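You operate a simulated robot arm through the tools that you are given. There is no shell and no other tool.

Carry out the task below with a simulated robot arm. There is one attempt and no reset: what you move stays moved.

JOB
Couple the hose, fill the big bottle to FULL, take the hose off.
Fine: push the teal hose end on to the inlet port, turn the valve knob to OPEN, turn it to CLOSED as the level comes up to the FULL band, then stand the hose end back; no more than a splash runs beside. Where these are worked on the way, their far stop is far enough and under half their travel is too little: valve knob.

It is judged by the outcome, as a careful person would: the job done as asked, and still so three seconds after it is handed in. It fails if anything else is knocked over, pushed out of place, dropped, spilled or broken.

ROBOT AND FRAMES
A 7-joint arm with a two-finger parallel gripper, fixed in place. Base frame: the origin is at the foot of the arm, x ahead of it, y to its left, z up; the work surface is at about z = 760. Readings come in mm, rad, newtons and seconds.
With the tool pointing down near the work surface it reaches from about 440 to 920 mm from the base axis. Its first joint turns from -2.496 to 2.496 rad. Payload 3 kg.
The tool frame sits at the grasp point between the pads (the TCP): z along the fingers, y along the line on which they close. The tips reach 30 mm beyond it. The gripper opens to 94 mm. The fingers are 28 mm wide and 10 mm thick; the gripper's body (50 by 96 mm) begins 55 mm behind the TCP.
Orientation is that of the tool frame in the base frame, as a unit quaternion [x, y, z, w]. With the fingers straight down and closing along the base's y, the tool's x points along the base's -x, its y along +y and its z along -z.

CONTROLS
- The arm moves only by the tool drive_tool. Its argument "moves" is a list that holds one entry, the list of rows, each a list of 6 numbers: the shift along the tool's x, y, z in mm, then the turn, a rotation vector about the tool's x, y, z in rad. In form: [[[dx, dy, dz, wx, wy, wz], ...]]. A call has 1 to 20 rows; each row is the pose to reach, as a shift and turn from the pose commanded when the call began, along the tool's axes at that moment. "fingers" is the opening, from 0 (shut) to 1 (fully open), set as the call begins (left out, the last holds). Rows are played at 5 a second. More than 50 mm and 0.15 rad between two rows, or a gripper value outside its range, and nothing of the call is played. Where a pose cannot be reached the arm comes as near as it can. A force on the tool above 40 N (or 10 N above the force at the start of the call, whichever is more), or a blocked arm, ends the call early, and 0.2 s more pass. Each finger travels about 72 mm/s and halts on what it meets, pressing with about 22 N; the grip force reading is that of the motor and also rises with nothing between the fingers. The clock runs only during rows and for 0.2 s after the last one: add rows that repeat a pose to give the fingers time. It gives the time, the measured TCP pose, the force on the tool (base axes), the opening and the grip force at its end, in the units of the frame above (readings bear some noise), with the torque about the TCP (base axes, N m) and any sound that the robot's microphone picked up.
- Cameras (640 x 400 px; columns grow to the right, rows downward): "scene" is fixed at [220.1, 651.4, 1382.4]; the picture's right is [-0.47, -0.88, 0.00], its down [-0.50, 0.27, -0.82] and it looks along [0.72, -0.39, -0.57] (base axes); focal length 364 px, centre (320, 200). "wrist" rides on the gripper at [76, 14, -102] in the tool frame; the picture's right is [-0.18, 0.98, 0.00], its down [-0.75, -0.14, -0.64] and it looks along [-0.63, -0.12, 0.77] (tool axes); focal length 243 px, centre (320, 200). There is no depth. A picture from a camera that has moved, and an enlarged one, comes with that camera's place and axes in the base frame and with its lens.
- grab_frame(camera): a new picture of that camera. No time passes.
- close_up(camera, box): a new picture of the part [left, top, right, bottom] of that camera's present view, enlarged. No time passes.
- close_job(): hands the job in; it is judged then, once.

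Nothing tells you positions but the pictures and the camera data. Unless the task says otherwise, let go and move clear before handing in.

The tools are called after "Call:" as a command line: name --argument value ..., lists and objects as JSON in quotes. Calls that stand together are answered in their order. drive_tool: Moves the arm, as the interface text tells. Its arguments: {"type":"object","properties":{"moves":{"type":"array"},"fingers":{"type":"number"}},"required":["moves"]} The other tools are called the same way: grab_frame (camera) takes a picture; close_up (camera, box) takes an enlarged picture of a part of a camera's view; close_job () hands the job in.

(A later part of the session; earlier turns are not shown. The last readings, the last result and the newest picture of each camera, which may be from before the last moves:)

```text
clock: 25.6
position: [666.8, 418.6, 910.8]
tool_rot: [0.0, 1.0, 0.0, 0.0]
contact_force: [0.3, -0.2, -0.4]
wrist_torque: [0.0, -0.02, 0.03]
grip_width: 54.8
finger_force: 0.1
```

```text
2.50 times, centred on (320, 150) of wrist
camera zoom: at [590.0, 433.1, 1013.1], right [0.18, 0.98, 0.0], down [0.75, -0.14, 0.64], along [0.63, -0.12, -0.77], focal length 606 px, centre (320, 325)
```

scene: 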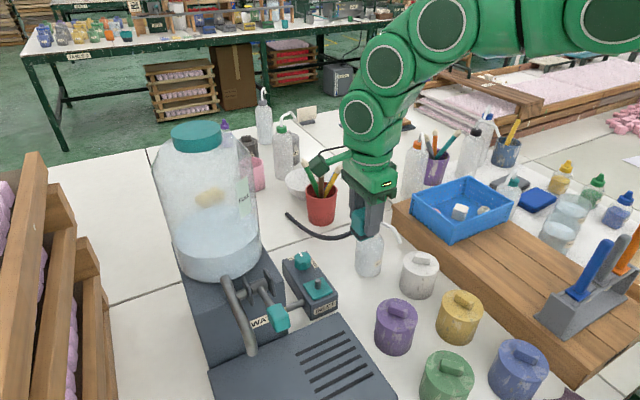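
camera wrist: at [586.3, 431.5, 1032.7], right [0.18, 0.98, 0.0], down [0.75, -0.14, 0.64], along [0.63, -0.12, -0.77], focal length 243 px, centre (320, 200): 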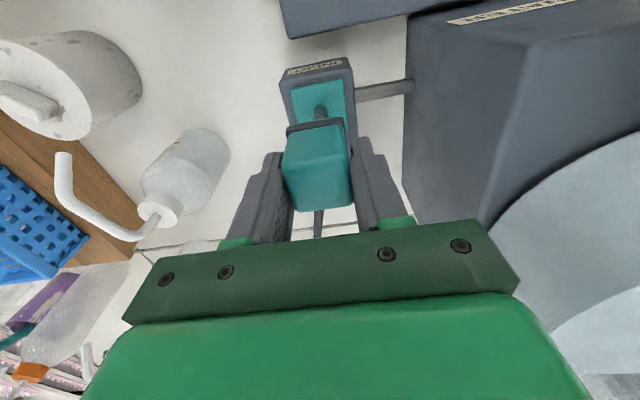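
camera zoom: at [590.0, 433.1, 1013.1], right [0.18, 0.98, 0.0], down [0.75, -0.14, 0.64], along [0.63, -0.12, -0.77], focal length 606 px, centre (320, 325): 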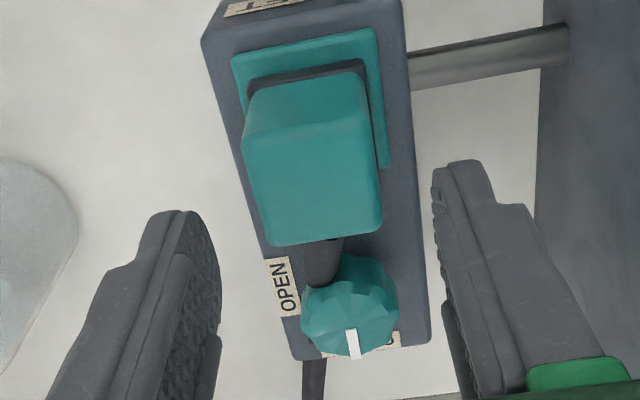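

The block now stands on the plate over the pin. To be sure it is fully home, I'll close the fingers and press gently on its top.

Call:
drive_tool --moves '[[[0, 0, 0, 0, 0, 0], [0, 0, 0, 0, 0, 0], [0, 0, 0, 0, 0, 0], [0, 0, 0, 0, 0, 0], [0, 0, 8, 0, 0, 0], [0, 0, 13, 0, 0, 0], [0, 0, 16, 0, 0, 0], [0, 0, 18, 0, 0, 0]]]' --fingers 0.0

Call:
close_up --camera "scene" --box '[270, 230, 360, 320]'

```text
clock: 27.3
position: [667.4, 419.1, 897.6]
tool_rot: [0.0, 1.0, 0.0, 0.003]
contact_force: [-1.6, -1.1, 12.7]
wrist_torque: [-0.03, 0.1, 0.12]
grip_width: 0.0
finger_force: 21.9
stopped in row 8: the force on the tool passed its limit at 47 N (the readings are from after the stop); the commanded pose is now the measured one
```

```text
4.44 times, centred on (315, 275) of scene
camera zoom: at [220.1, 651.4, 1382.4], right [-0.47, -0.88, 0.0], down [-0.5, 0.27, -0.82], along [0.72, -0.39, -0.57], focal length 1617 px, centre (342, -133)
```

zoom: 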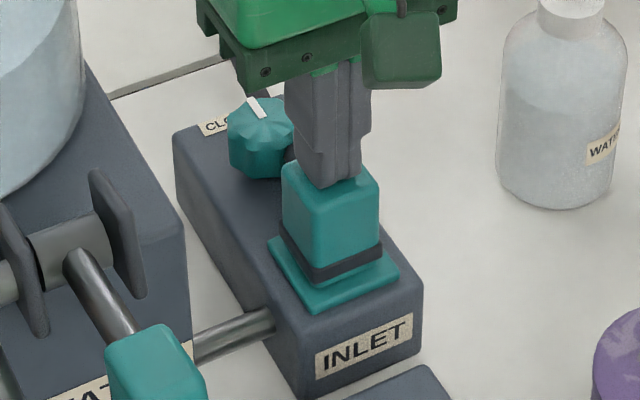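

That pressed up to 47 N against a hard stop. I'll back off upward and inspect the seating.

Call:
drive_tool --moves '[[[0, 0, -10, 0, 0, 0], [0, 0, -40, 0, 0, 0], [40, 0, -60, 0, 0, 0], [80, 0, -60, 0, 0, 0], [80, 0, -60, 0, 0, 0]]]' --fingers 0.0

Call:
close_up --camera "scene" --box '[300, 255, 370, 305]'

Call:
close_up --camera "wrist" --box '[270, 80, 400, 200]'

Call:
grab_frame --camera "scene"

```text
clock: 28.5
position: [585.2, 417.5, 958.0]
tool_rot: [0.0, 1.0, 0.002, 0.003]
contact_force: [0.4, 0.2, 0.3]
wrist_torque: [0.0, 0.0, 0.02]
grip_width: 0.3
finger_force: 22.5
```

```text
8.00 times, centred on (335, 280) of scene
camera zoom: at [220.1, 651.4, 1382.4], right [-0.47, -0.88, 0.0], down [-0.5, 0.27, -0.82], along [0.72, -0.39, -0.57], focal length 2910 px, centre (200, -440)
```

zoom: 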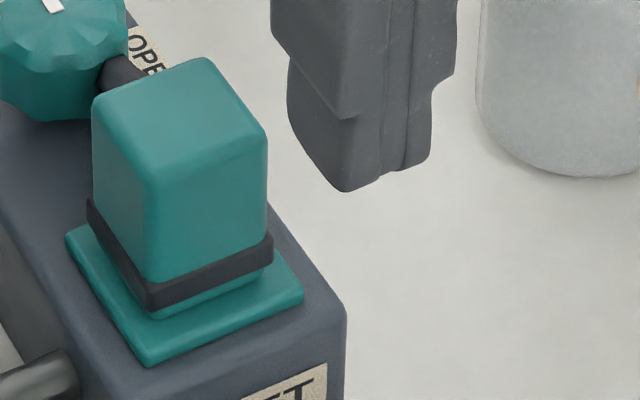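

```text
3.33 times, centred on (335, 140) of wrist
camera zoom: at [508.5, 431.5, 1059.0], right [0.18, 0.98, 0.0], down [0.75, -0.14, 0.64], along [0.63, -0.12, -0.77], focal length 809 px, centre (270, 400)
```

zoom: 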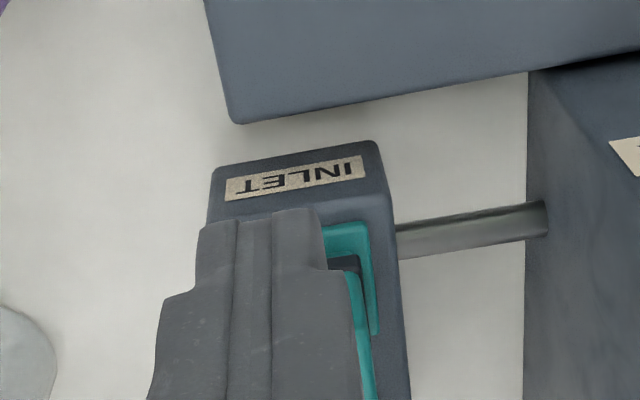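

```text
taken
```

scene: 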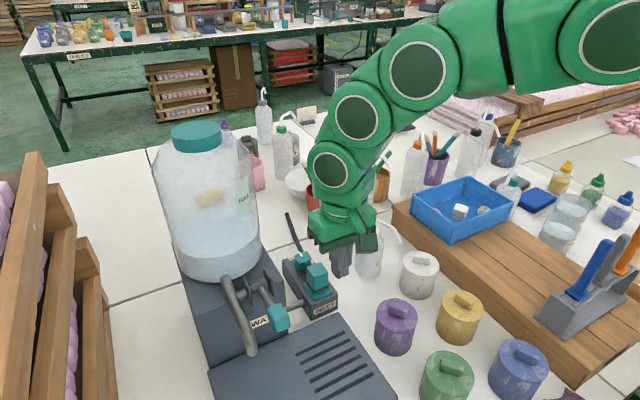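

The block travelled the full pin height and hit a hard stop flat on the plate, so I take it as seated. The knob axis is near (732, 417.7) with its top at z ≈ 843. I'll go above it with the hand turned +90°, so the clockwise opening turn brings the hand back to yaw 0.

Call:
drive_tool --moves '[[[-12, 0, 0, 0, 0, -0.13], [-24, 0, 0, 0, 0, -0.26], [-36, 0, 0, 0, 0, -0.39], [-49, 0, 0, 0, 0, -0.52], [-61, 0, 0, 0, 0, -0.65], [-73, 0, 0, 0, 0, -0.78], [-86, 0, 0, 0, 0, -0.91], [-98, 0, 0, 0, 0, -1.04], [-110, 0, 0, 0, 0, -1.17], [-122, 0, 0, 0, 0, -1.3], [-135, 0, 0, 0, 0, -1.43], [-146.8, 0.2, 0, 0, 0, -1.5708], [-146.8, 0.2, 14, 0, 0, -1.5708], [-146.8, 0.2, 28, 0, 0, -1.5708], [-146.8, 0.2, 28, 0, 0, -1.5708]]]' --fingers 0.55

Call:
grab_frame --camera "wrist"

Call:
close_up --camera "wrist" --box '[230, 60, 410, 230]'

Call:
close_up --camera "scene" --box '[250, 200, 370, 320]'

```text
clock: 31.7
position: [734.4, 418.0, 930.4]
tool_rot: [-0.707, 0.707, 0.0, 0.002]
contact_force: [-0.3, -0.9, 0.2]
wrist_torque: [-0.03, 0.0, 0.01]
grip_width: 51.8
finger_force: 0.1
```

```text
taken
camera wrist: at [719.1, 341.9, 1031.5], right [-0.98, 0.18, 0.0], down [0.14, 0.75, 0.64], along [0.12, 0.63, -0.77], focal length 243 px, centre (320, 200)
```

wrist: 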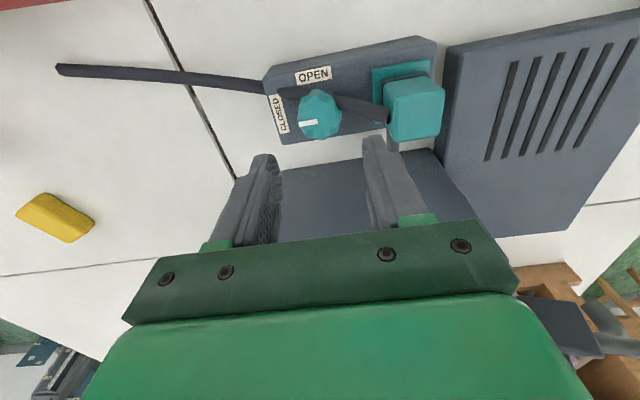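

```text
2.35 times, centred on (320, 145) of wrist
camera zoom: at [719.1, 341.9, 1031.5], right [-0.98, 0.18, 0.0], down [0.14, 0.75, 0.64], along [0.12, 0.63, -0.77], focal length 571 px, centre (320, 329)
```

zoom: 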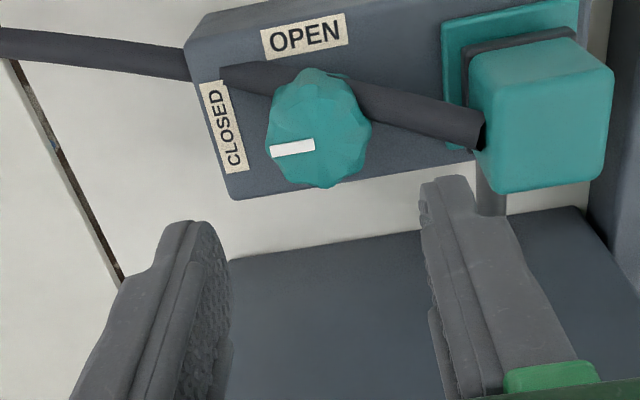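

```text
3.33 times, centred on (310, 260) of scene
camera zoom: at [220.1, 651.4, 1382.4], right [-0.47, -0.88, 0.0], down [-0.5, 0.27, -0.82], along [0.72, -0.39, -0.57], focal length 1213 px, centre (353, 0)
```

zoom: 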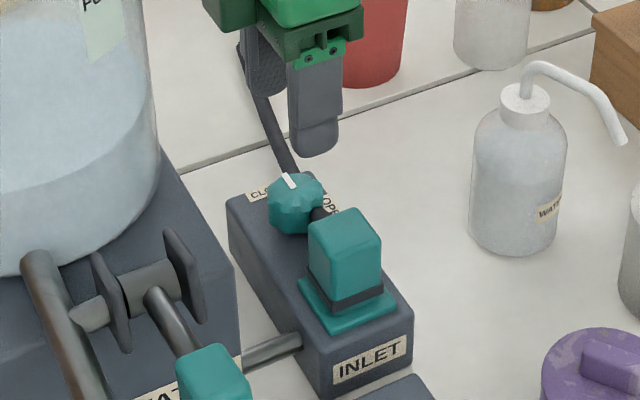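

The hand is centred over the knob axis near (733, 417). I'll descend with the fingers straddling the knob along x, tips ending about 6 mm above the box.

Call:
drive_tool --moves '[[[0.7, 0, 15, 0, 0, 0], [0.7, 0, 30, 0, 0, 0], [0.7, 0, 45, 0, 0, 0], [0.7, 0, 57, 0, 0, 0], [0.7, 0, 67, 0, 0, 0], [0.7, 0, 75, 0, 0, 0], [0.7, 0, 81, 0, 0, 0], [0.7, 0, 81, 0, 0, 0]]]' --fingers 0.55

Call:
close_up --camera "wrist" --box '[230, 60, 410, 230]'

Call:
close_up --camera "scene" --box '[250, 200, 370, 320]'

```text
clock: 33.5
position: [733.5, 416.8, 847.7]
tool_rot: [-0.707, 0.707, -0.001, 0.002]
contact_force: [-0.4, -0.7, 0.6]
wrist_torque: [0.03, -0.02, 0.02]
grip_width: 51.8
finger_force: 0.0
```

```text
2.35 times, centred on (320, 145) of wrist
camera zoom: at [718.0, 341.0, 950.4], right [-0.98, 0.18, 0.0], down [0.14, 0.75, 0.64], along [0.12, 0.63, -0.76], focal length 571 px, centre (320, 329)
```

zoom: 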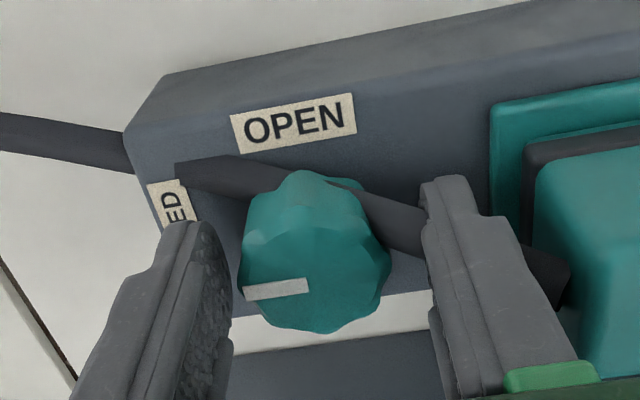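

```text
3.33 times, centred on (310, 260) of scene
camera zoom: at [220.1, 651.4, 1382.4], right [-0.47, -0.88, 0.0], down [-0.5, 0.27, -0.82], along [0.72, -0.39, -0.57], focal length 1213 px, centre (353, 0)
```

zoom: 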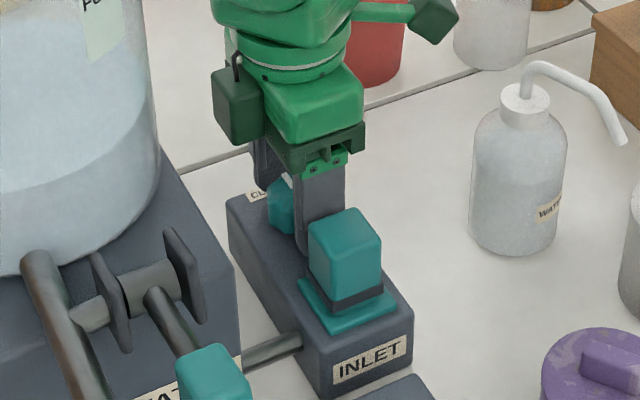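

The fingers straddle the knob with no contact. The scene shows a box on the +y side of the hand, so I'll check its clearance from the bottle before gripping.

Call:
close_up --camera "scene" --box '[200, 140, 400, 265]'

Call:
close_up --camera "scene" --box '[140, 110, 300, 300]'

```text
3.20 times, centred on (300, 202) of scene
camera zoom: at [220.1, 651.4, 1382.4], right [-0.47, -0.88, 0.0], down [-0.5, 0.27, -0.82], along [0.72, -0.39, -0.57], focal length 1164 px, centre (384, 192)
```

zoom: 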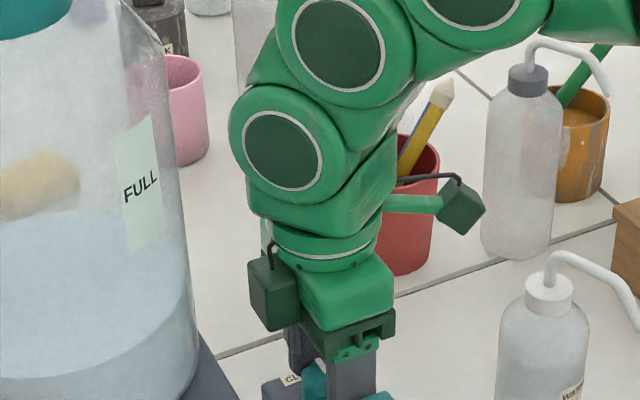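

```text
2.11 times, centred on (220, 205) of scene
camera zoom: at [220.1, 651.4, 1382.4], right [-0.47, -0.88, 0.0], down [-0.5, 0.27, -0.82], along [0.72, -0.39, -0.57], focal length 766 px, centre (530, 190)
```

zoom: 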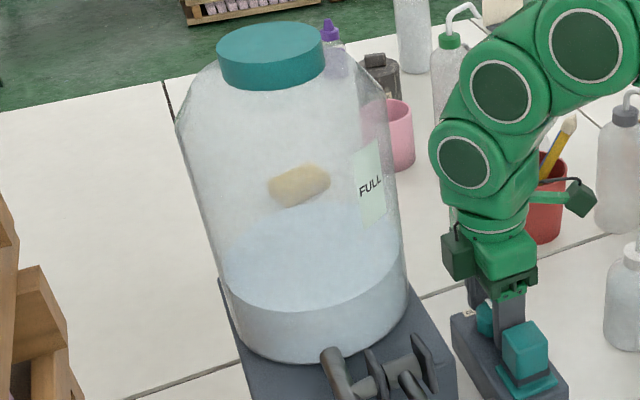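

The hand's box is clear of the bottle. Now I'll grip the knob.

Call:
drive_tool --moves '[[[0, 0, 0, 0, 0, 0], [0, 0, 0, 0, 0, 0], [0, 0, 0, 0, 0, 0]]]' --fingers 0.0

Call:
close_up --camera "wrist" --box '[230, 60, 410, 230]'

```text
clock: 34.3
position: [734.0, 415.8, 849.2]
tool_rot: [-0.707, 0.707, -0.001, 0.003]
contact_force: [35.6, 0.3, -10.7]
wrist_torque: [0.72, -0.25, -0.03]
grip_width: 35.4
finger_force: 45.0
```

```text
2.35 times, centred on (320, 145) of wrist
camera zoom: at [719.2, 340.3, 950.4], right [-0.98, 0.19, 0.0], down [0.14, 0.75, 0.64], along [0.12, 0.63, -0.76], focal length 571 px, centre (320, 329)
```

zoom: 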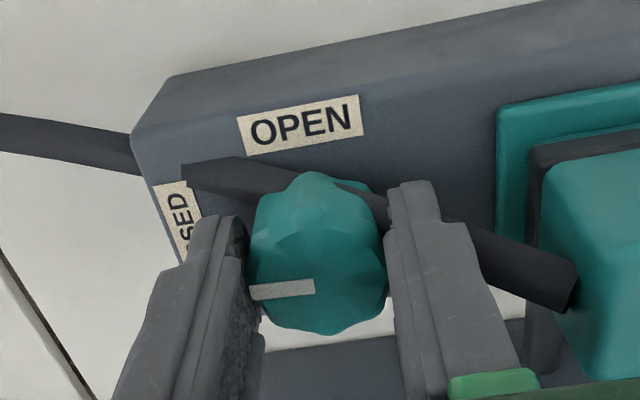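

There's a 36 N side load toward +x, so the hand sits slightly to the -x side of the knob axis. I'll nudge it +x to relieve that.

Call:
drive_tool --moves '[[[0, -0.7, 0, 0, 0, 0], [0, -1.2, 0, 0, 0, 0], [0, -1.2, 0, 0, 0, 0]]]' --fingers 0.0

```text
clock: 35.1
position: [735.1, 417.1, 849.2]
tool_rot: [-0.707, 0.707, -0.001, 0.001]
contact_force: [4.8, -24.8, 9.2]
wrist_torque: [-0.94, 0.19, 0.02]
grip_width: 35.8
finger_force: 44.9
```

Call:
drive_tool --moves '[[[0.4, -0.1, 0, 0, 0, 0], [0.8, -0.1, 0, 0, 0, 0], [0.8, -0.1, 0, 0, 0, 0]]]' --fingers 0.0

Call:
close_up --camera "wrist" --box '[230, 60, 410, 230]'

```text
clock: 35.9
position: [735.7, 417.3, 849.3]
tool_rot: [0.707, -0.707, 0.0, -0.001]
contact_force: [-9.0, -29.0, 17.6]
wrist_torque: [-0.88, 0.46, 0.0]
grip_width: 36.0
finger_force: 45.1
```

```text
2.35 times, centred on (320, 145) of wrist
camera zoom: at [719.8, 340.5, 950.4], right [-0.98, 0.18, 0.0], down [0.14, 0.75, 0.64], along [0.12, 0.63, -0.77], focal length 571 px, centre (320, 329)
```

zoom: 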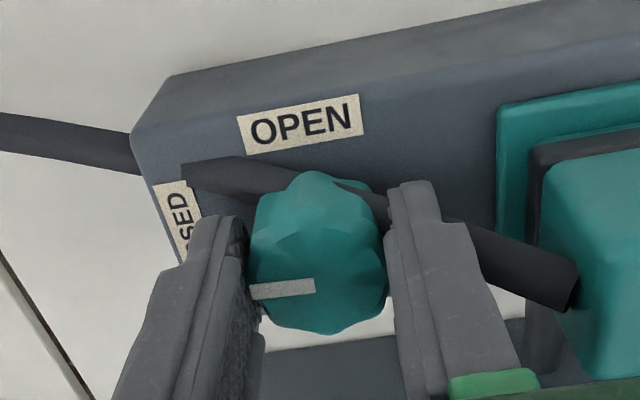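

The side loads are still noticeable. I'll open, re-measure the centring from the wrist view, and grip again.

Call:
drive_tool --moves '[[[0, 0, 0, 0, 0, 0], [0, 0, 0, 0, 0, 0]]]' --fingers 0.55

Call:
close_up --camera "wrist" --box '[230, 60, 410, 230]'

Call:
close_up --camera "scene" --box '[260, 220, 360, 320]'

```text
clock: 36.5
position: [735.5, 417.1, 848.1]
tool_rot: [0.707, -0.707, 0.0, -0.001]
contact_force: [0.3, 0.3, -0.4]
wrist_torque: [-0.01, -0.01, 0.03]
grip_width: 51.7
finger_force: 0.0
```

```text
2.35 times, centred on (320, 145) of wrist
camera zoom: at [720.0, 341.4, 950.1], right [-0.98, 0.18, 0.0], down [0.14, 0.75, 0.64], along [0.12, 0.63, -0.76], focal length 571 px, centre (320, 329)
```

zoom: 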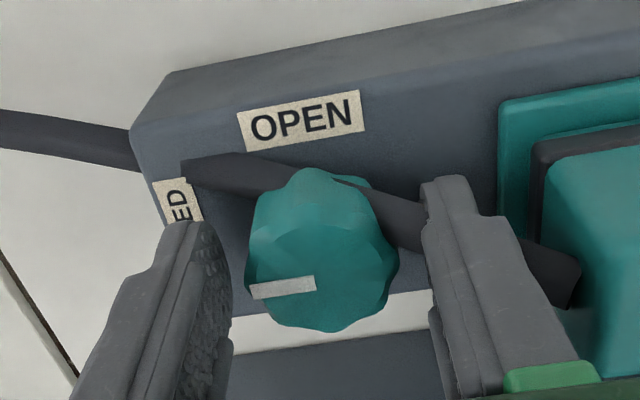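

```text
4.00 times, centred on (310, 270) of scene
camera zoom: at [220.1, 651.4, 1382.4], right [-0.47, -0.88, 0.0], down [-0.5, 0.27, -0.82], along [0.72, -0.39, -0.57], focal length 1455 px, centre (360, -80)
```

zoom: 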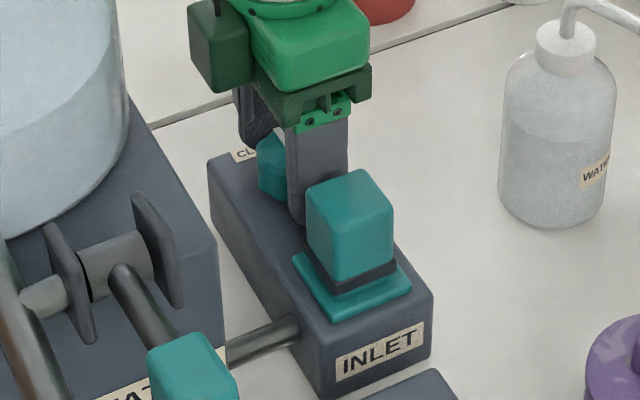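

The knob axis is at about (734, 416.2) and the hand's y is about 1.2 mm high. I'll shift and grip again.

Call:
drive_tool --moves '[[[1.2, 0.2, 0, 0, 0, 0], [1.2, 0.2, 0, 0, 0, 0]]]' --fingers 0.55

Call:
drive_tool --moves '[[[0, 0, 0, 0, 0, 0], [0, 0, 0, 0, 0, 0], [0, 0, 0, 0, 0, 0]]]' --fingers 0.0

```text
clock: 37.1
position: [735.3, 415.5, 848.8]
tool_rot: [-0.707, 0.707, -0.001, 0.002]
contact_force: [-0.7, 0.1, 0.3]
wrist_torque: [-0.02, 0.01, 0.01]
grip_width: 51.7
finger_force: 0.1
```

```text
clock: 37.9
position: [734.9, 415.1, 848.4]
tool_rot: [0.707, -0.707, 0.001, -0.002]
contact_force: [-5.6, -1.2, 1.3]
wrist_torque: [-0.19, 0.41, 0.02]
grip_width: 35.7
finger_force: 44.6
```

The forces are low now, so the grip is centred. I'll turn the knob clockwise toward OPEN and check partway.

Call:
drive_tool --moves '[[[0, 0, 0, 0, 0, 0.14], [0, 0, 0, 0, 0, 0.28], [0, 0, 0, 0, 0, 0.42], [0, 0, 0, 0, 0, 0.56]]]'

Call:
close_up --camera "wrist" --box '[230, 60, 410, 230]'

Call:
close_up --camera "scene" --box '[140, 110, 360, 320]'

```text
clock: 38.9
position: [733.8, 415.9, 847.7]
tool_rot: [-0.483, 0.875, 0.001, 0.0]
contact_force: [-21.5, -3.6, -4.6]
wrist_torque: [-0.33, 0.82, 0.02]
grip_width: 35.5
finger_force: 44.4
```

```text
2.35 times, centred on (320, 145) of wrist
camera zoom: at [680.6, 359.0, 950.4], right [-0.73, 0.68, 0.0], down [0.52, 0.56, 0.64], along [0.44, 0.47, -0.77], focal length 571 px, centre (320, 329)
```

zoom: 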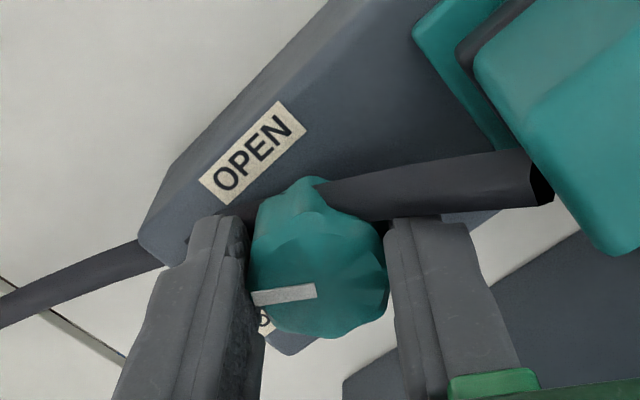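

```text
1.90 times, centred on (250, 215) of scene
camera zoom: at [220.1, 651.4, 1382.4], right [-0.47, -0.88, 0.0], down [-0.5, 0.27, -0.82], along [0.72, -0.39, -0.57], focal length 693 px, centre (453, 171)
```

zoom: 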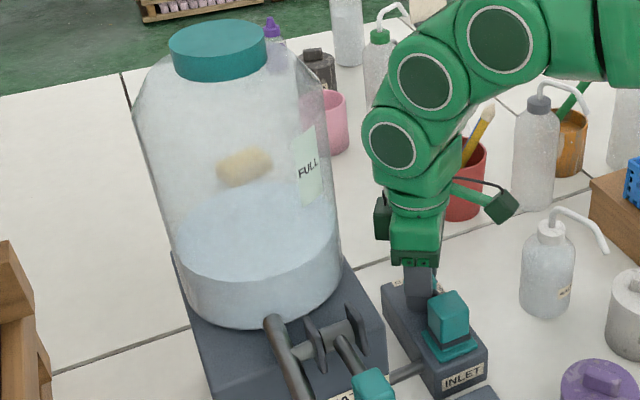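

The knob is turning with the hand. I'll continue to OPEN with a slight correction for the -x side load.

Call:
drive_tool --moves '[[[0.3, 0.3, 0, 0, 0, 0.14], [0.35, 0.37, 0, 0, 0, 0.28], [0.35, 0.37, 0, 0, 0, 0.42], [0.35, 0.37, 0, 0, 0, 0.56], [0.35, 0.37, 0, 0, 0, 0.7], [0.35, 0.37, 0, 0, 0, 0.84], [0.35, 0.37, 0, 0, 0, 0.95], [0.35, 0.37, 0, 0, 0, 1.01]]]'

Call:
close_up --camera "wrist" --box '[230, 60, 410, 230]'

Call:
close_up --camera "scene" --box '[140, 110, 360, 320]'

```text
clock: 40.7
position: [734.8, 416.7, 848.1]
tool_rot: [0.0, 1.0, 0.002, 0.002]
contact_force: [-13.0, 20.9, -16.7]
wrist_torque: [0.19, 0.26, 0.52]
grip_width: 35.6
finger_force: 45.0
```

```text
2.35 times, centred on (320, 145) of wrist
camera zoom: at [657.5, 431.1, 950.4], right [0.18, 0.98, 0.01], down [0.75, -0.14, 0.65], along [0.64, -0.11, -0.76], focal length 571 px, centre (320, 329)
```

zoom: 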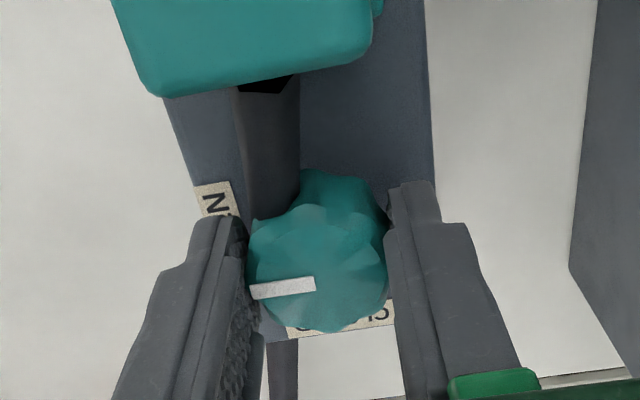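

```text
1.90 times, centred on (250, 215) of scene
camera zoom: at [220.1, 651.4, 1382.4], right [-0.47, -0.88, 0.0], down [-0.5, 0.27, -0.82], along [0.72, -0.39, -0.57], focal length 693 px, centre (453, 171)
```

zoom: 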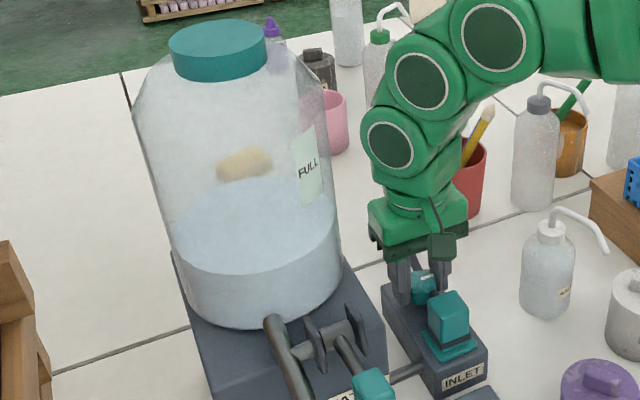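

The knob is at OPEN and the water is rising. I'll check the coupling for leaks and look closely at the level; pictures cost no time.

Call:
close_up --camera "scene" --box '[270, 240, 370, 320]'

Call:
close_up --camera "scene" --box '[150, 150, 280, 280]'

```text
5.00 times, centred on (320, 280) of scene
camera zoom: at [220.1, 651.4, 1382.4], right [-0.47, -0.88, 0.0], down [-0.5, 0.27, -0.82], along [0.72, -0.39, -0.57], focal length 1819 px, centre (320, -200)
```

zoom: 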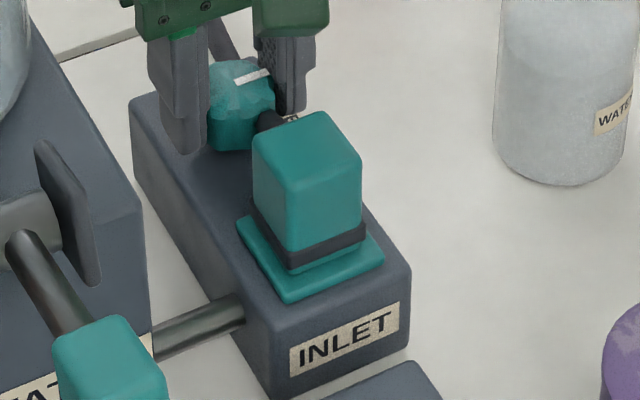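

```text
3.08 times, centred on (215, 215) of scene
camera zoom: at [220.1, 651.4, 1382.4], right [-0.47, -0.88, 0.0], down [-0.5, 0.27, -0.82], along [0.72, -0.39, -0.57], focal length 1119 px, centre (643, 154)
```

zoom: 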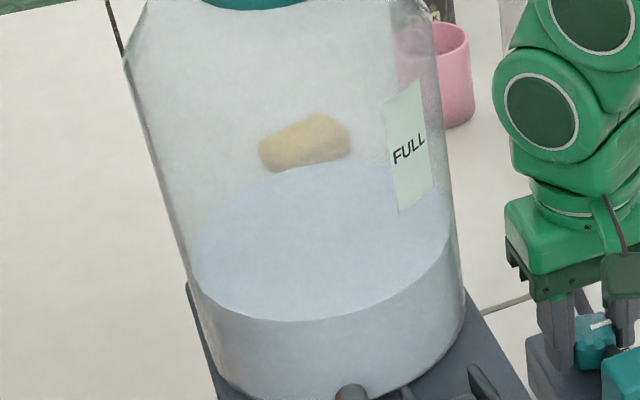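

There's no leak at the coupling. The front waterline is still about 55 mm below the FULL label's bottom edge. I'll hold about 1 s and measure the rate.

Call:
drive_tool --moves '[[[0.2, 0.3, 0.2, 0, 0, 0], [0.2, 0.3, 0.2, 0, 0, 0], [0.2, 0.3, 0.2, 0, 0, 0], [0.2, 0.3, 0.2, 0, 0, 0]]]'

Call:
close_up --camera "scene" --box '[150, 150, 280, 280]'

```text
clock: 41.7
position: [735.3, 418.4, 849.2]
tool_rot: [-0.001, 1.0, 0.002, 0.002]
contact_force: [8.0, 29.6, -11.4]
wrist_torque: [0.17, -0.63, 0.32]
grip_width: 35.6
finger_force: 45.0
```

```text
3.08 times, centred on (215, 215) of scene
camera zoom: at [220.1, 651.4, 1382.4], right [-0.47, -0.88, 0.0], down [-0.5, 0.27, -0.82], along [0.72, -0.39, -0.57], focal length 1119 px, centre (643, 154)
```

zoom: 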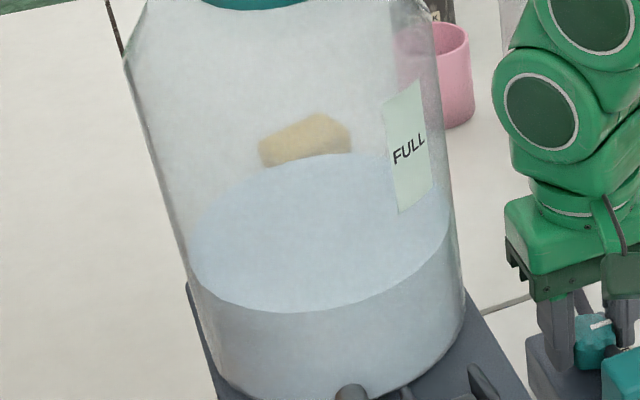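

The level rises about 9 px/s in this view, and the label's bottom edge is about 70 px up, so roughly 8 s away. I'll hold about 3 s, easing the side load slightly.

Call:
drive_tool --moves '[[[0, 0.3, 0, 0, 0, 0], [0, 0.5, 0, 0, 0, 0], [0, 0.5, 0, 0, 0, 0], [0, 0.5, 0, 0, 0, 0], [0, 0.5, 0, 0, 0, 0], [0, 0.5, 0, 0, 0, 0], [0, 0.5, 0, 0, 0, 0], [0, 0.5, 0, 0, 0, 0], [0, 0.5, 0, 0, 0, 0], [0, 0.5, 0, 0, 0, 0], [0, 0.5, 0, 0, 0, 0], [0, 0.5, 0, 0, 0, 0], [0, 0.5, 0, 0, 0, 0]]]'

Call:
close_up --camera "scene" --box '[150, 150, 280, 280]'

Call:
close_up --camera "scene" --box '[270, 240, 370, 320]'

```text
clock: 44.5
position: [735.4, 417.9, 847.6]
tool_rot: [0.0, 1.0, 0.001, 0.001]
contact_force: [23.6, 26.1, 14.1]
wrist_torque: [0.45, -0.52, 0.03]
grip_width: 35.6
finger_force: 45.6
```

```text
3.08 times, centred on (215, 215) of scene
camera zoom: at [220.1, 651.4, 1382.4], right [-0.47, -0.88, 0.0], down [-0.5, 0.27, -0.82], along [0.72, -0.39, -0.57], focal length 1119 px, centre (643, 154)
```

zoom: 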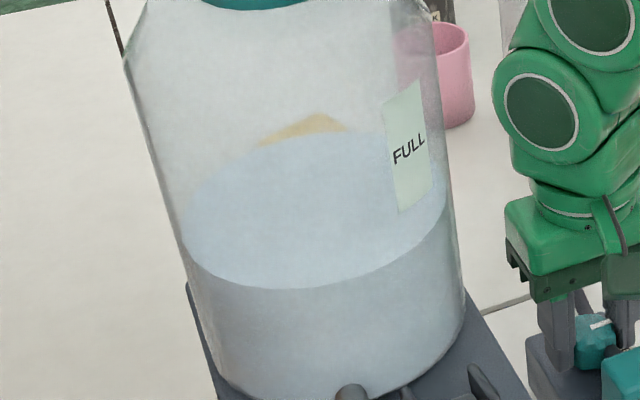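

```text
5.00 times, centred on (320, 280) of scene
camera zoom: at [220.1, 651.4, 1382.4], right [-0.47, -0.88, 0.0], down [-0.5, 0.27, -0.82], along [0.72, -0.39, -0.57], focal length 1819 px, centre (320, -200)
```

zoom: 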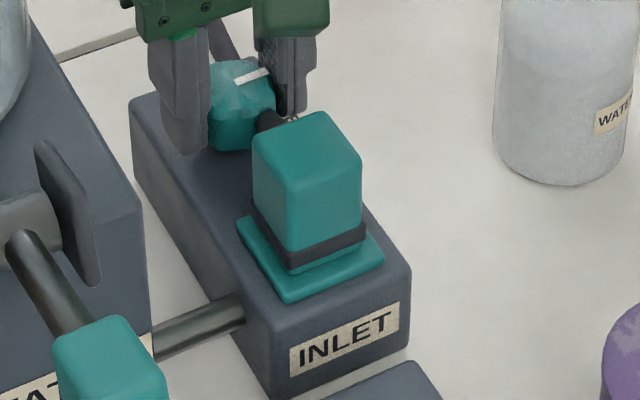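

The rate is about 8 px/s, so the label's bottom edge is about 5 s away. Side loads have crept up, so I'll briefly release and re-grip the knob to be ready for a clean closing turn.

Call:
drive_tool --moves '[[[-0.3, 0.2, 0, 0, 0, 0], [-0.3, 0.2, 0, 0, 0, 0]]]' --fingers 0.46

Call:
drive_tool --moves '[[[0, 0, 0, 0, 0, 0], [0, 0, 0, 0, 0, 0]]]' --fingers 0.0

Call:
close_up --camera "scene" --box '[150, 150, 280, 280]'

Call:
close_up --camera "wrist" --box '[230, 60, 410, 230]'

```text
clock: 45.1
position: [732.3, 417.0, 848.7]
tool_rot: [-0.001, 1.0, 0.0, 0.001]
contact_force: [0.3, 0.4, -0.6]
wrist_torque: [0.0, 0.01, 0.02]
grip_width: 43.2
finger_force: 0.1
```

```text
clock: 45.7
position: [734.4, 417.6, 847.8]
tool_rot: [-0.001, 1.0, 0.0, 0.001]
contact_force: [-1.1, 2.5, -4.6]
wrist_torque: [-0.17, -0.07, -0.02]
grip_width: 35.8
finger_force: 44.8
```

```text
3.08 times, centred on (215, 215) of scene
camera zoom: at [220.1, 651.4, 1382.4], right [-0.47, -0.88, 0.0], down [-0.5, 0.27, -0.82], along [0.72, -0.39, -0.57], focal length 1119 px, centre (643, 154)
```

zoom: 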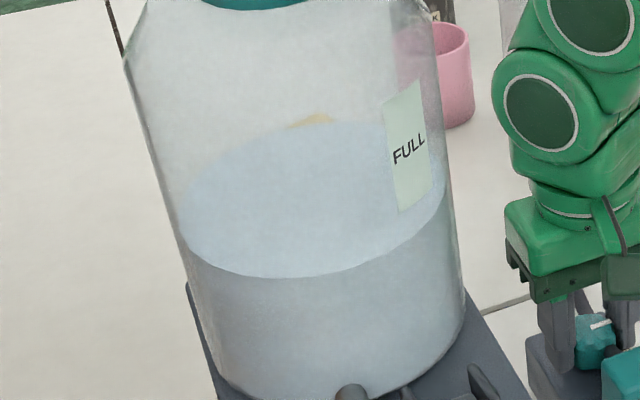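

```text
2.35 times, centred on (320, 145) of wrist
camera zoom: at [656.9, 431.4, 950.3], right [0.18, 0.98, 0.0], down [0.75, -0.14, 0.64], along [0.63, -0.12, -0.77], focal length 571 px, centre (320, 329)
```

zoom: 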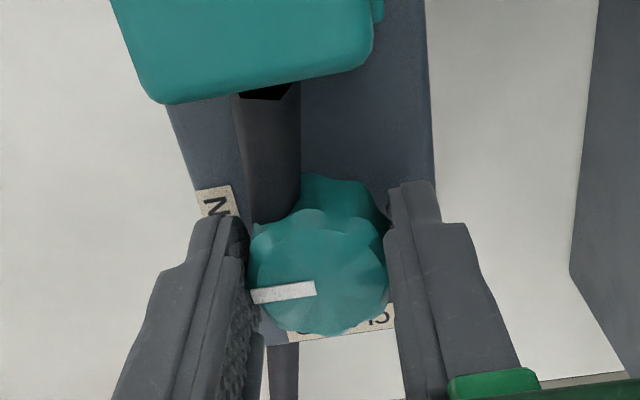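

The grip is clean and the knob is still OPEN. The waterline is about 34 px below the label's bottom edge, so I'll hold 4 more seconds and look again.

Call:
drive_tool --moves '[[[0, 0, 0, 0, 0, 0], [0, 0, 0, 0, 0, 0], [0, 0, 0, 0, 0, 0], [0, 0, 0, 0, 0, 0], [0, 0, 0, 0, 0, 0], [0, 0, 0, 0, 0, 0], [0, 0, 0, 0, 0, 0], [0, 0, 0, 0, 0, 0], [0, 0, 0, 0, 0, 0], [0, 0, 0, 0, 0, 0], [0, 0, 0, 0, 0, 0], [0, 0, 0, 0, 0, 0], [0, 0, 0, 0, 0, 0], [0, 0, 0, 0, 0, 0], [0, 0, 0, 0, 0, 0], [0, 0, 0, 0, 0, 0], [0, 0, 0, 0, 0, 0], [0, 0, 0, 0, 0, 0], [0, 0, 0, 0, 0, 0]]]'

Call:
close_up --camera "scene" --box '[150, 150, 280, 280]'

Call:
close_up --camera "scene" --box '[210, 160, 270, 230]'

```text
clock: 49.7
position: [733.6, 418.3, 847.2]
tool_rot: [-0.001, 1.0, 0.0, 0.0]
contact_force: [-15.4, -4.0, -18.6]
wrist_torque: [-0.22, 0.51, -0.01]
grip_width: 35.4
finger_force: 44.8
```

```text
3.08 times, centred on (215, 215) of scene
camera zoom: at [220.1, 651.4, 1382.4], right [-0.47, -0.88, 0.0], down [-0.5, 0.27, -0.82], along [0.72, -0.39, -0.57], focal length 1119 px, centre (643, 154)
```

zoom: 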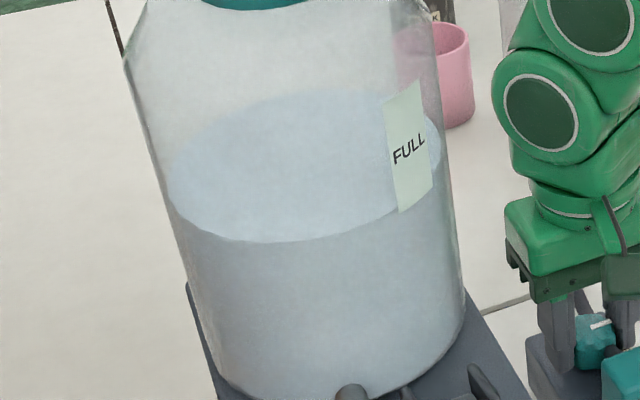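

```text
5.71 times, centred on (240, 195) of scene
camera zoom: at [220.1, 651.4, 1382.4], right [-0.47, -0.88, 0.0], down [-0.5, 0.27, -0.82], along [0.72, -0.39, -0.57], focal length 2079 px, centre (777, 229)
```

zoom: 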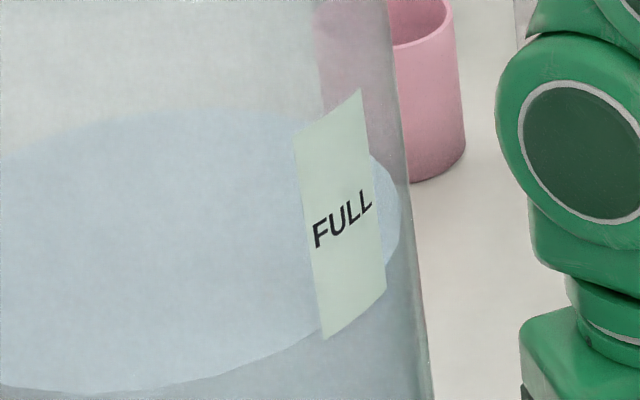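

The waterline has just reached the label's bottom edge. I want it nearer the middle of the band, so I'll let it run about 2 s more while re-gripping to clear the side loads, then close.

Call:
drive_tool --moves '[[[0, 0, 0, 0, 0, 0], [0, 0, 0, 0, 0, 0]]]' --fingers 0.46

Call:
drive_tool --moves '[[[0, 0, 0, 0, 0, 0], [0, 0, 0, 0, 0, 0], [0, 0, 0, 0, 0, 0], [0, 0, 0, 0, 0, 0], [0, 0, 0, 0, 0, 0], [0, 0, 0, 0, 0, 0]]]' --fingers 0.0

Call:
close_up --camera "scene" --box '[210, 160, 270, 230]'

```text
clock: 50.3
position: [735.1, 417.3, 849.9]
tool_rot: [0.0, 1.0, 0.002, 0.002]
contact_force: [0.1, 0.0, -0.1]
wrist_torque: [-0.01, 0.01, -0.01]
grip_width: 43.3
finger_force: 0.0
```

```text
clock: 51.7
position: [734.4, 416.9, 849.2]
tool_rot: [-0.001, 1.0, 0.002, 0.002]
contact_force: [4.1, -0.1, 7.2]
wrist_torque: [-0.26, -0.06, 0.02]
grip_width: 35.6
finger_force: 45.3
```

```text
5.71 times, centred on (240, 195) of scene
camera zoom: at [220.1, 651.4, 1382.4], right [-0.47, -0.88, 0.0], down [-0.5, 0.27, -0.82], along [0.72, -0.39, -0.57], focal length 2079 px, centre (777, 229)
```

zoom: 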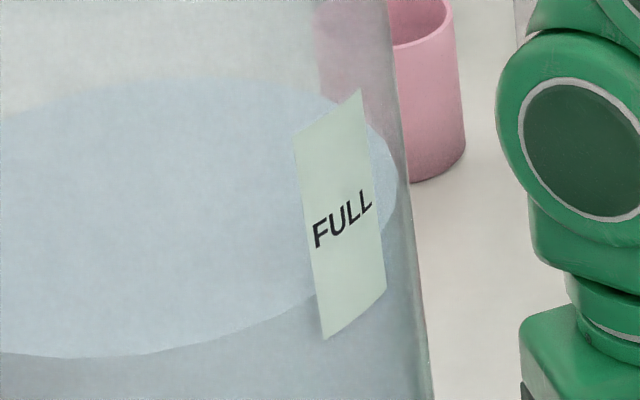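

The waterline is about a quarter of the way up the band. I'll turn the knob back to CLOSED now.

Call:
drive_tool --moves '[[[0, 0, 0, 0, 0, -0.145], [0, 0, 0, 0, 0, -0.29], [0, 0, 0, 0, 0, -0.435], [0, 0, 0, 0, 0, -0.58], [0, 0, 0, 0, 0, -0.725], [0, 0, 0, 0, 0, -0.87], [0, 0, 0, 0, 0, -1.015], [0, 0, 0, 0, 0, -1.16], [0, 0, 0, 0, 0, -1.305], [0, 0, 0, 0, 0, -1.45], [0, 0, 0, 0, 0, -1.5708]]]'

Call:
close_up --camera "wrist" --box '[230, 60, 410, 230]'

Call:
close_up --camera "scene" --box '[210, 160, 270, 230]'

```text
clock: 54.1
position: [734.7, 417.7, 849.8]
tool_rot: [0.708, -0.706, 0.0, -0.003]
contact_force: [18.4, -0.1, 6.4]
wrist_torque: [1.08, 0.08, -0.36]
grip_width: 35.6
finger_force: 44.8
```

```text
2.35 times, centred on (320, 145) of wrist
camera zoom: at [719.7, 340.5, 950.8], right [-0.98, 0.18, 0.0], down [0.14, 0.75, 0.64], along [0.12, 0.63, -0.76], focal length 571 px, centre (320, 329)
```

zoom: 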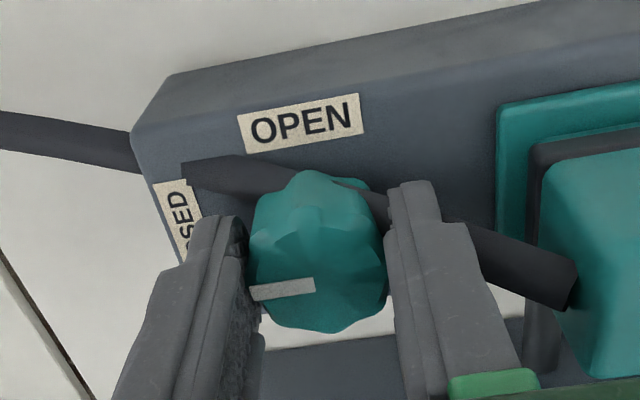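

```text
5.71 times, centred on (240, 195) of scene
camera zoom: at [220.1, 651.4, 1382.4], right [-0.47, -0.88, 0.0], down [-0.5, 0.27, -0.82], along [0.72, -0.39, -0.57], focal length 2079 px, centre (777, 229)
```

zoom: 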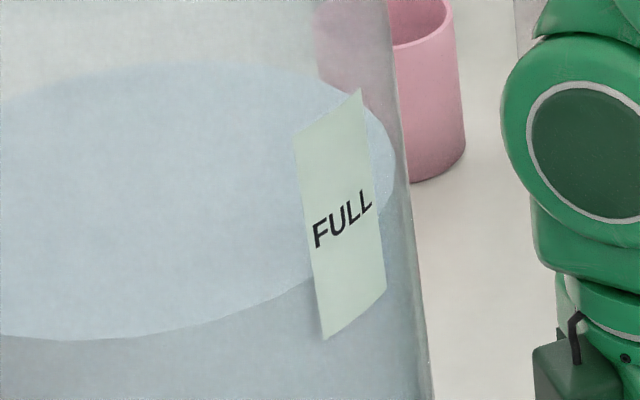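

The mark points at CLOSED again and the level is about a third of the way up the FULL band. I'll nudge the knob gently against its closed stop, hold, and confirm the level has stopped rising.

Call:
drive_tool --moves '[[[0, 0, 0, 0, 0, -0.03], [0, 0, 0, 0, 0, -0.05], [0, 0, 0, 0, 0, -0.05], [0, 0, 0, 0, 0, -0.05]]]'

Call:
close_up --camera "scene" --box '[210, 160, 270, 230]'

Call:
close_up --camera "wrist" --box '[230, 60, 410, 230]'

```text
clock: 55.1
position: [734.4, 417.0, 848.9]
tool_rot: [0.725, -0.689, 0.001, -0.003]
contact_force: [26.7, -8.8, 16.0]
wrist_torque: [-0.4, -0.3, -0.42]
grip_width: 35.6
finger_force: 45.4
```

```text
5.71 times, centred on (240, 195) of scene
camera zoom: at [220.1, 651.4, 1382.4], right [-0.47, -0.88, 0.0], down [-0.5, 0.27, -0.82], along [0.72, -0.39, -0.57], focal length 2079 px, centre (777, 229)
```

zoom: 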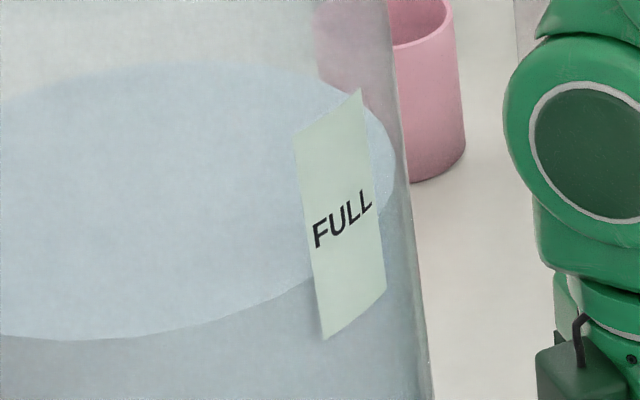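

```text
2.35 times, centred on (320, 145) of wrist
camera zoom: at [723.3, 339.2, 950.8], right [-0.99, 0.13, 0.0], down [0.1, 0.76, 0.64], along [0.09, 0.64, -0.77], focal length 571 px, centre (320, 329)
```

zoom: 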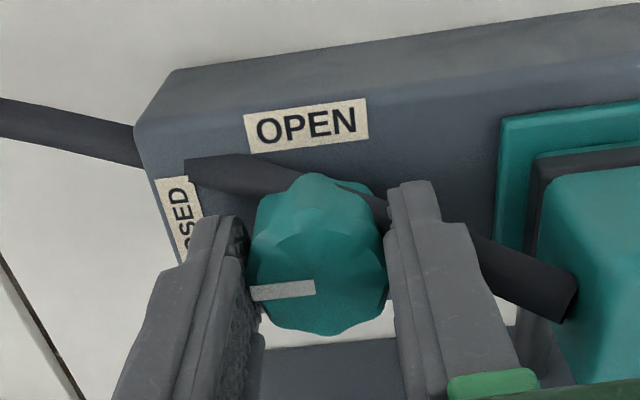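

The level is steady. I'll release the knob, lift clear, and look at the knob and coupling.

Call:
drive_tool --moves '[[[0, 0, 0, 0, 0, 0], [0, 0, 0, 0, 0, 0], [0, 0, 0, 0, 0, 0]]]' --fingers 0.55

Call:
drive_tool --moves '[[[0, 0, -15, 0, 0, 0], [0, 0, -40, 0, 0, 0], [0, 0, -70, 0, 0, 0], [0, 0, -90, 0, 0, 0], [0, 0, -90, 0, 0, 0]]]'

Call:
close_up --camera "wrist" --box '[230, 40, 450, 200]'

Call:
close_up --camera "scene" --box '[140, 110, 360, 320]'

```text
clock: 55.9
position: [733.8, 417.5, 848.7]
tool_rot: [0.725, -0.689, 0.001, -0.001]
contact_force: [0.6, 1.6, -0.5]
wrist_torque: [-0.03, 0.03, 0.01]
grip_width: 51.7
finger_force: 0.0
```

```text
clock: 57.1
position: [732.7, 417.4, 939.2]
tool_rot: [0.724, -0.689, 0.001, -0.002]
contact_force: [0.2, 0.8, -0.1]
wrist_torque: [-0.03, 0.03, 0.04]
grip_width: 51.7
finger_force: 0.0
```

```text
2.50 times, centred on (340, 120) of wrist
camera zoom: at [722.1, 339.7, 1041.0], right [-0.99, 0.13, 0.0], down [0.1, 0.76, 0.64], along [0.09, 0.64, -0.77], focal length 606 px, centre (270, 400)
```

zoom: 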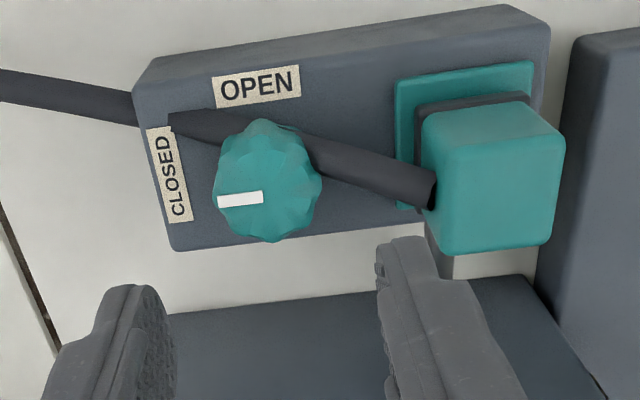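

```text
1.90 times, centred on (250, 215) of scene
camera zoom: at [220.1, 651.4, 1382.4], right [-0.47, -0.88, 0.0], down [-0.5, 0.27, -0.82], along [0.72, -0.39, -0.57], focal length 693 px, centre (453, 171)
```

zoom: 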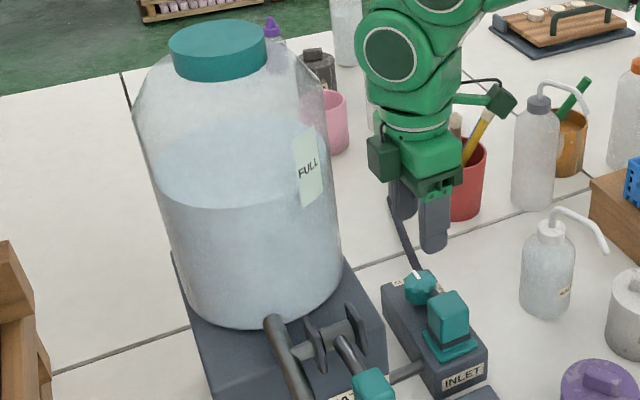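

The knob is CLOSED, the level is in the band and nothing has leaked. Next I'll rotate back to yaw 0 above the hose block to take it off.

Call:
drive_tool --moves '[[[-0.4, 5.5, 1, 0, 0, 0.135], [-0.8, 11, 2, 0, 0, 0.27], [-1.2, 16.5, 2, 0, 0, 0.405], [-1.6, 22, 3, 0, 0, 0.54], [-2, 27.5, 4, 0, 0, 0.675], [-2.5, 33, 5, 0, 0, 0.81], [-3, 38.5, 5, 0, 0, 0.945], [-3.4, 44, 6, 0, 0, 1.08], [-3.8, 49.5, 7, 0, 0, 1.215], [-4.2, 55, 8, 0, 0, 1.35], [-4.6, 60.5, 9, 0, 0, 1.485], [-5, 65.8, 9, 0, 0, 1.6203], [-5, 65.8, 9, 0, 0, 1.6203]]]' --fingers 0.6

Call:
close_up --camera "wrist" --box '[230, 70, 410, 230]'

Call:
close_up --camera "scene" --box '[250, 200, 370, 320]'

```text
clock: 59.9
position: [669.5, 419.9, 930.4]
tool_rot: [0.0, 1.0, 0.002, 0.002]
contact_force: [0.1, 0.1, 0.0]
wrist_torque: [0.0, 0.03, 0.02]
grip_width: 56.5
finger_force: 0.0
```

```text
2.50 times, centred on (320, 150) of wrist
camera zoom: at [591.5, 433.3, 1032.0], right [0.18, 0.98, 0.0], down [0.75, -0.14, 0.64], along [0.63, -0.12, -0.76], focal length 606 px, centre (320, 325)
```

zoom: 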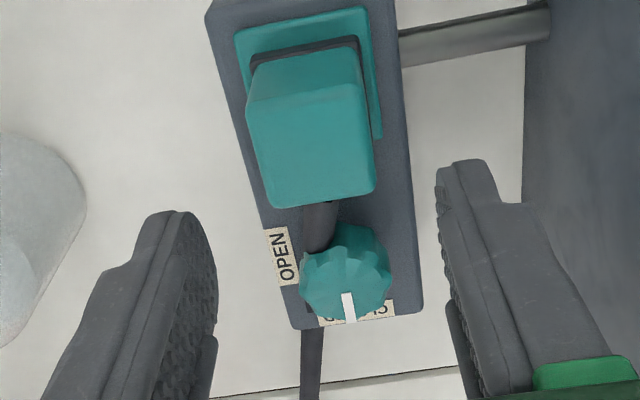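

```text
3.33 times, centred on (310, 260) of scene
camera zoom: at [220.1, 651.4, 1382.4], right [-0.47, -0.88, 0.0], down [-0.5, 0.27, -0.82], along [0.72, -0.39, -0.57], focal length 1213 px, centre (353, 0)
```

zoom: 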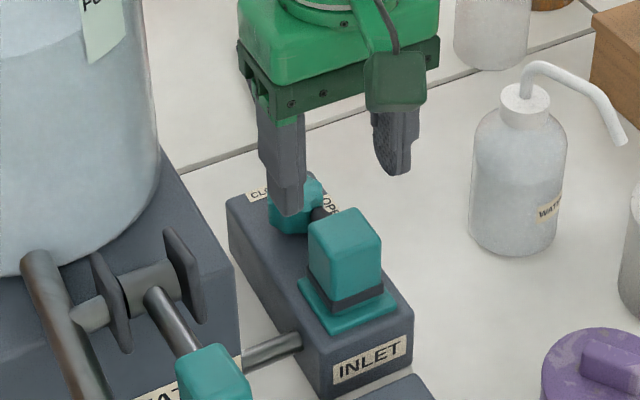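

The block top is centred at about (664, 418.2), so I'll shift slightly, descend around it and grip.

Call:
drive_tool --moves '[[[3.5, -1.1, 0, 0, 0, 0], [3.5, -1.1, 20, 0, 0, 0], [3.5, -1.1, 40, 0, 0, 0], [3.5, -1.1, 55, 0, 0, 0], [3.5, -1.1, 65, 0, 0, 0], [3.5, -1.1, 65, 0, 0, 0]]]' --fingers 0.6

Call:
close_up --camera "wrist" --box '[230, 70, 410, 230]'

Call:
close_up --camera "scene" --box '[250, 200, 370, 320]'

```text
clock: 61.3
position: [664.1, 417.6, 864.7]
tool_rot: [-0.001, 1.0, 0.002, 0.002]
contact_force: [-0.1, 0.2, -0.7]
wrist_torque: [0.0, 0.02, -0.01]
grip_width: 56.7
finger_force: 0.1
```

```text
2.50 times, centred on (320, 150) of wrist
camera zoom: at [587.1, 431.7, 966.5], right [0.18, 0.98, 0.0], down [0.75, -0.14, 0.64], along [0.63, -0.12, -0.77], focal length 606 px, centre (320, 325)
```

zoom: 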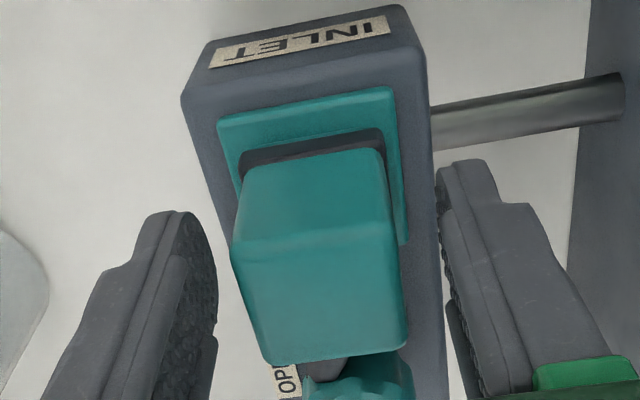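

```text
3.33 times, centred on (310, 260) of scene
camera zoom: at [220.1, 651.4, 1382.4], right [-0.47, -0.88, 0.0], down [-0.5, 0.27, -0.82], along [0.72, -0.39, -0.57], focal length 1213 px, centre (353, 0)
```

zoom: 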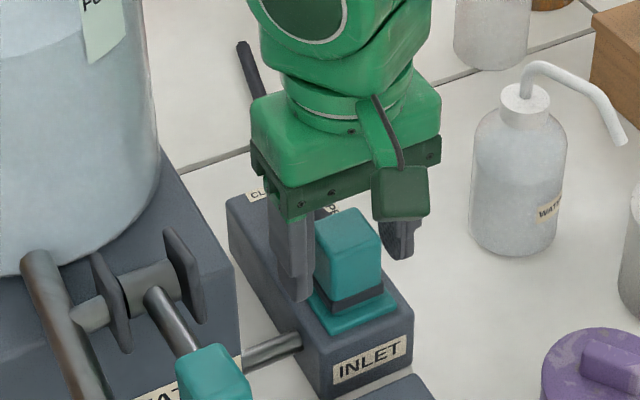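

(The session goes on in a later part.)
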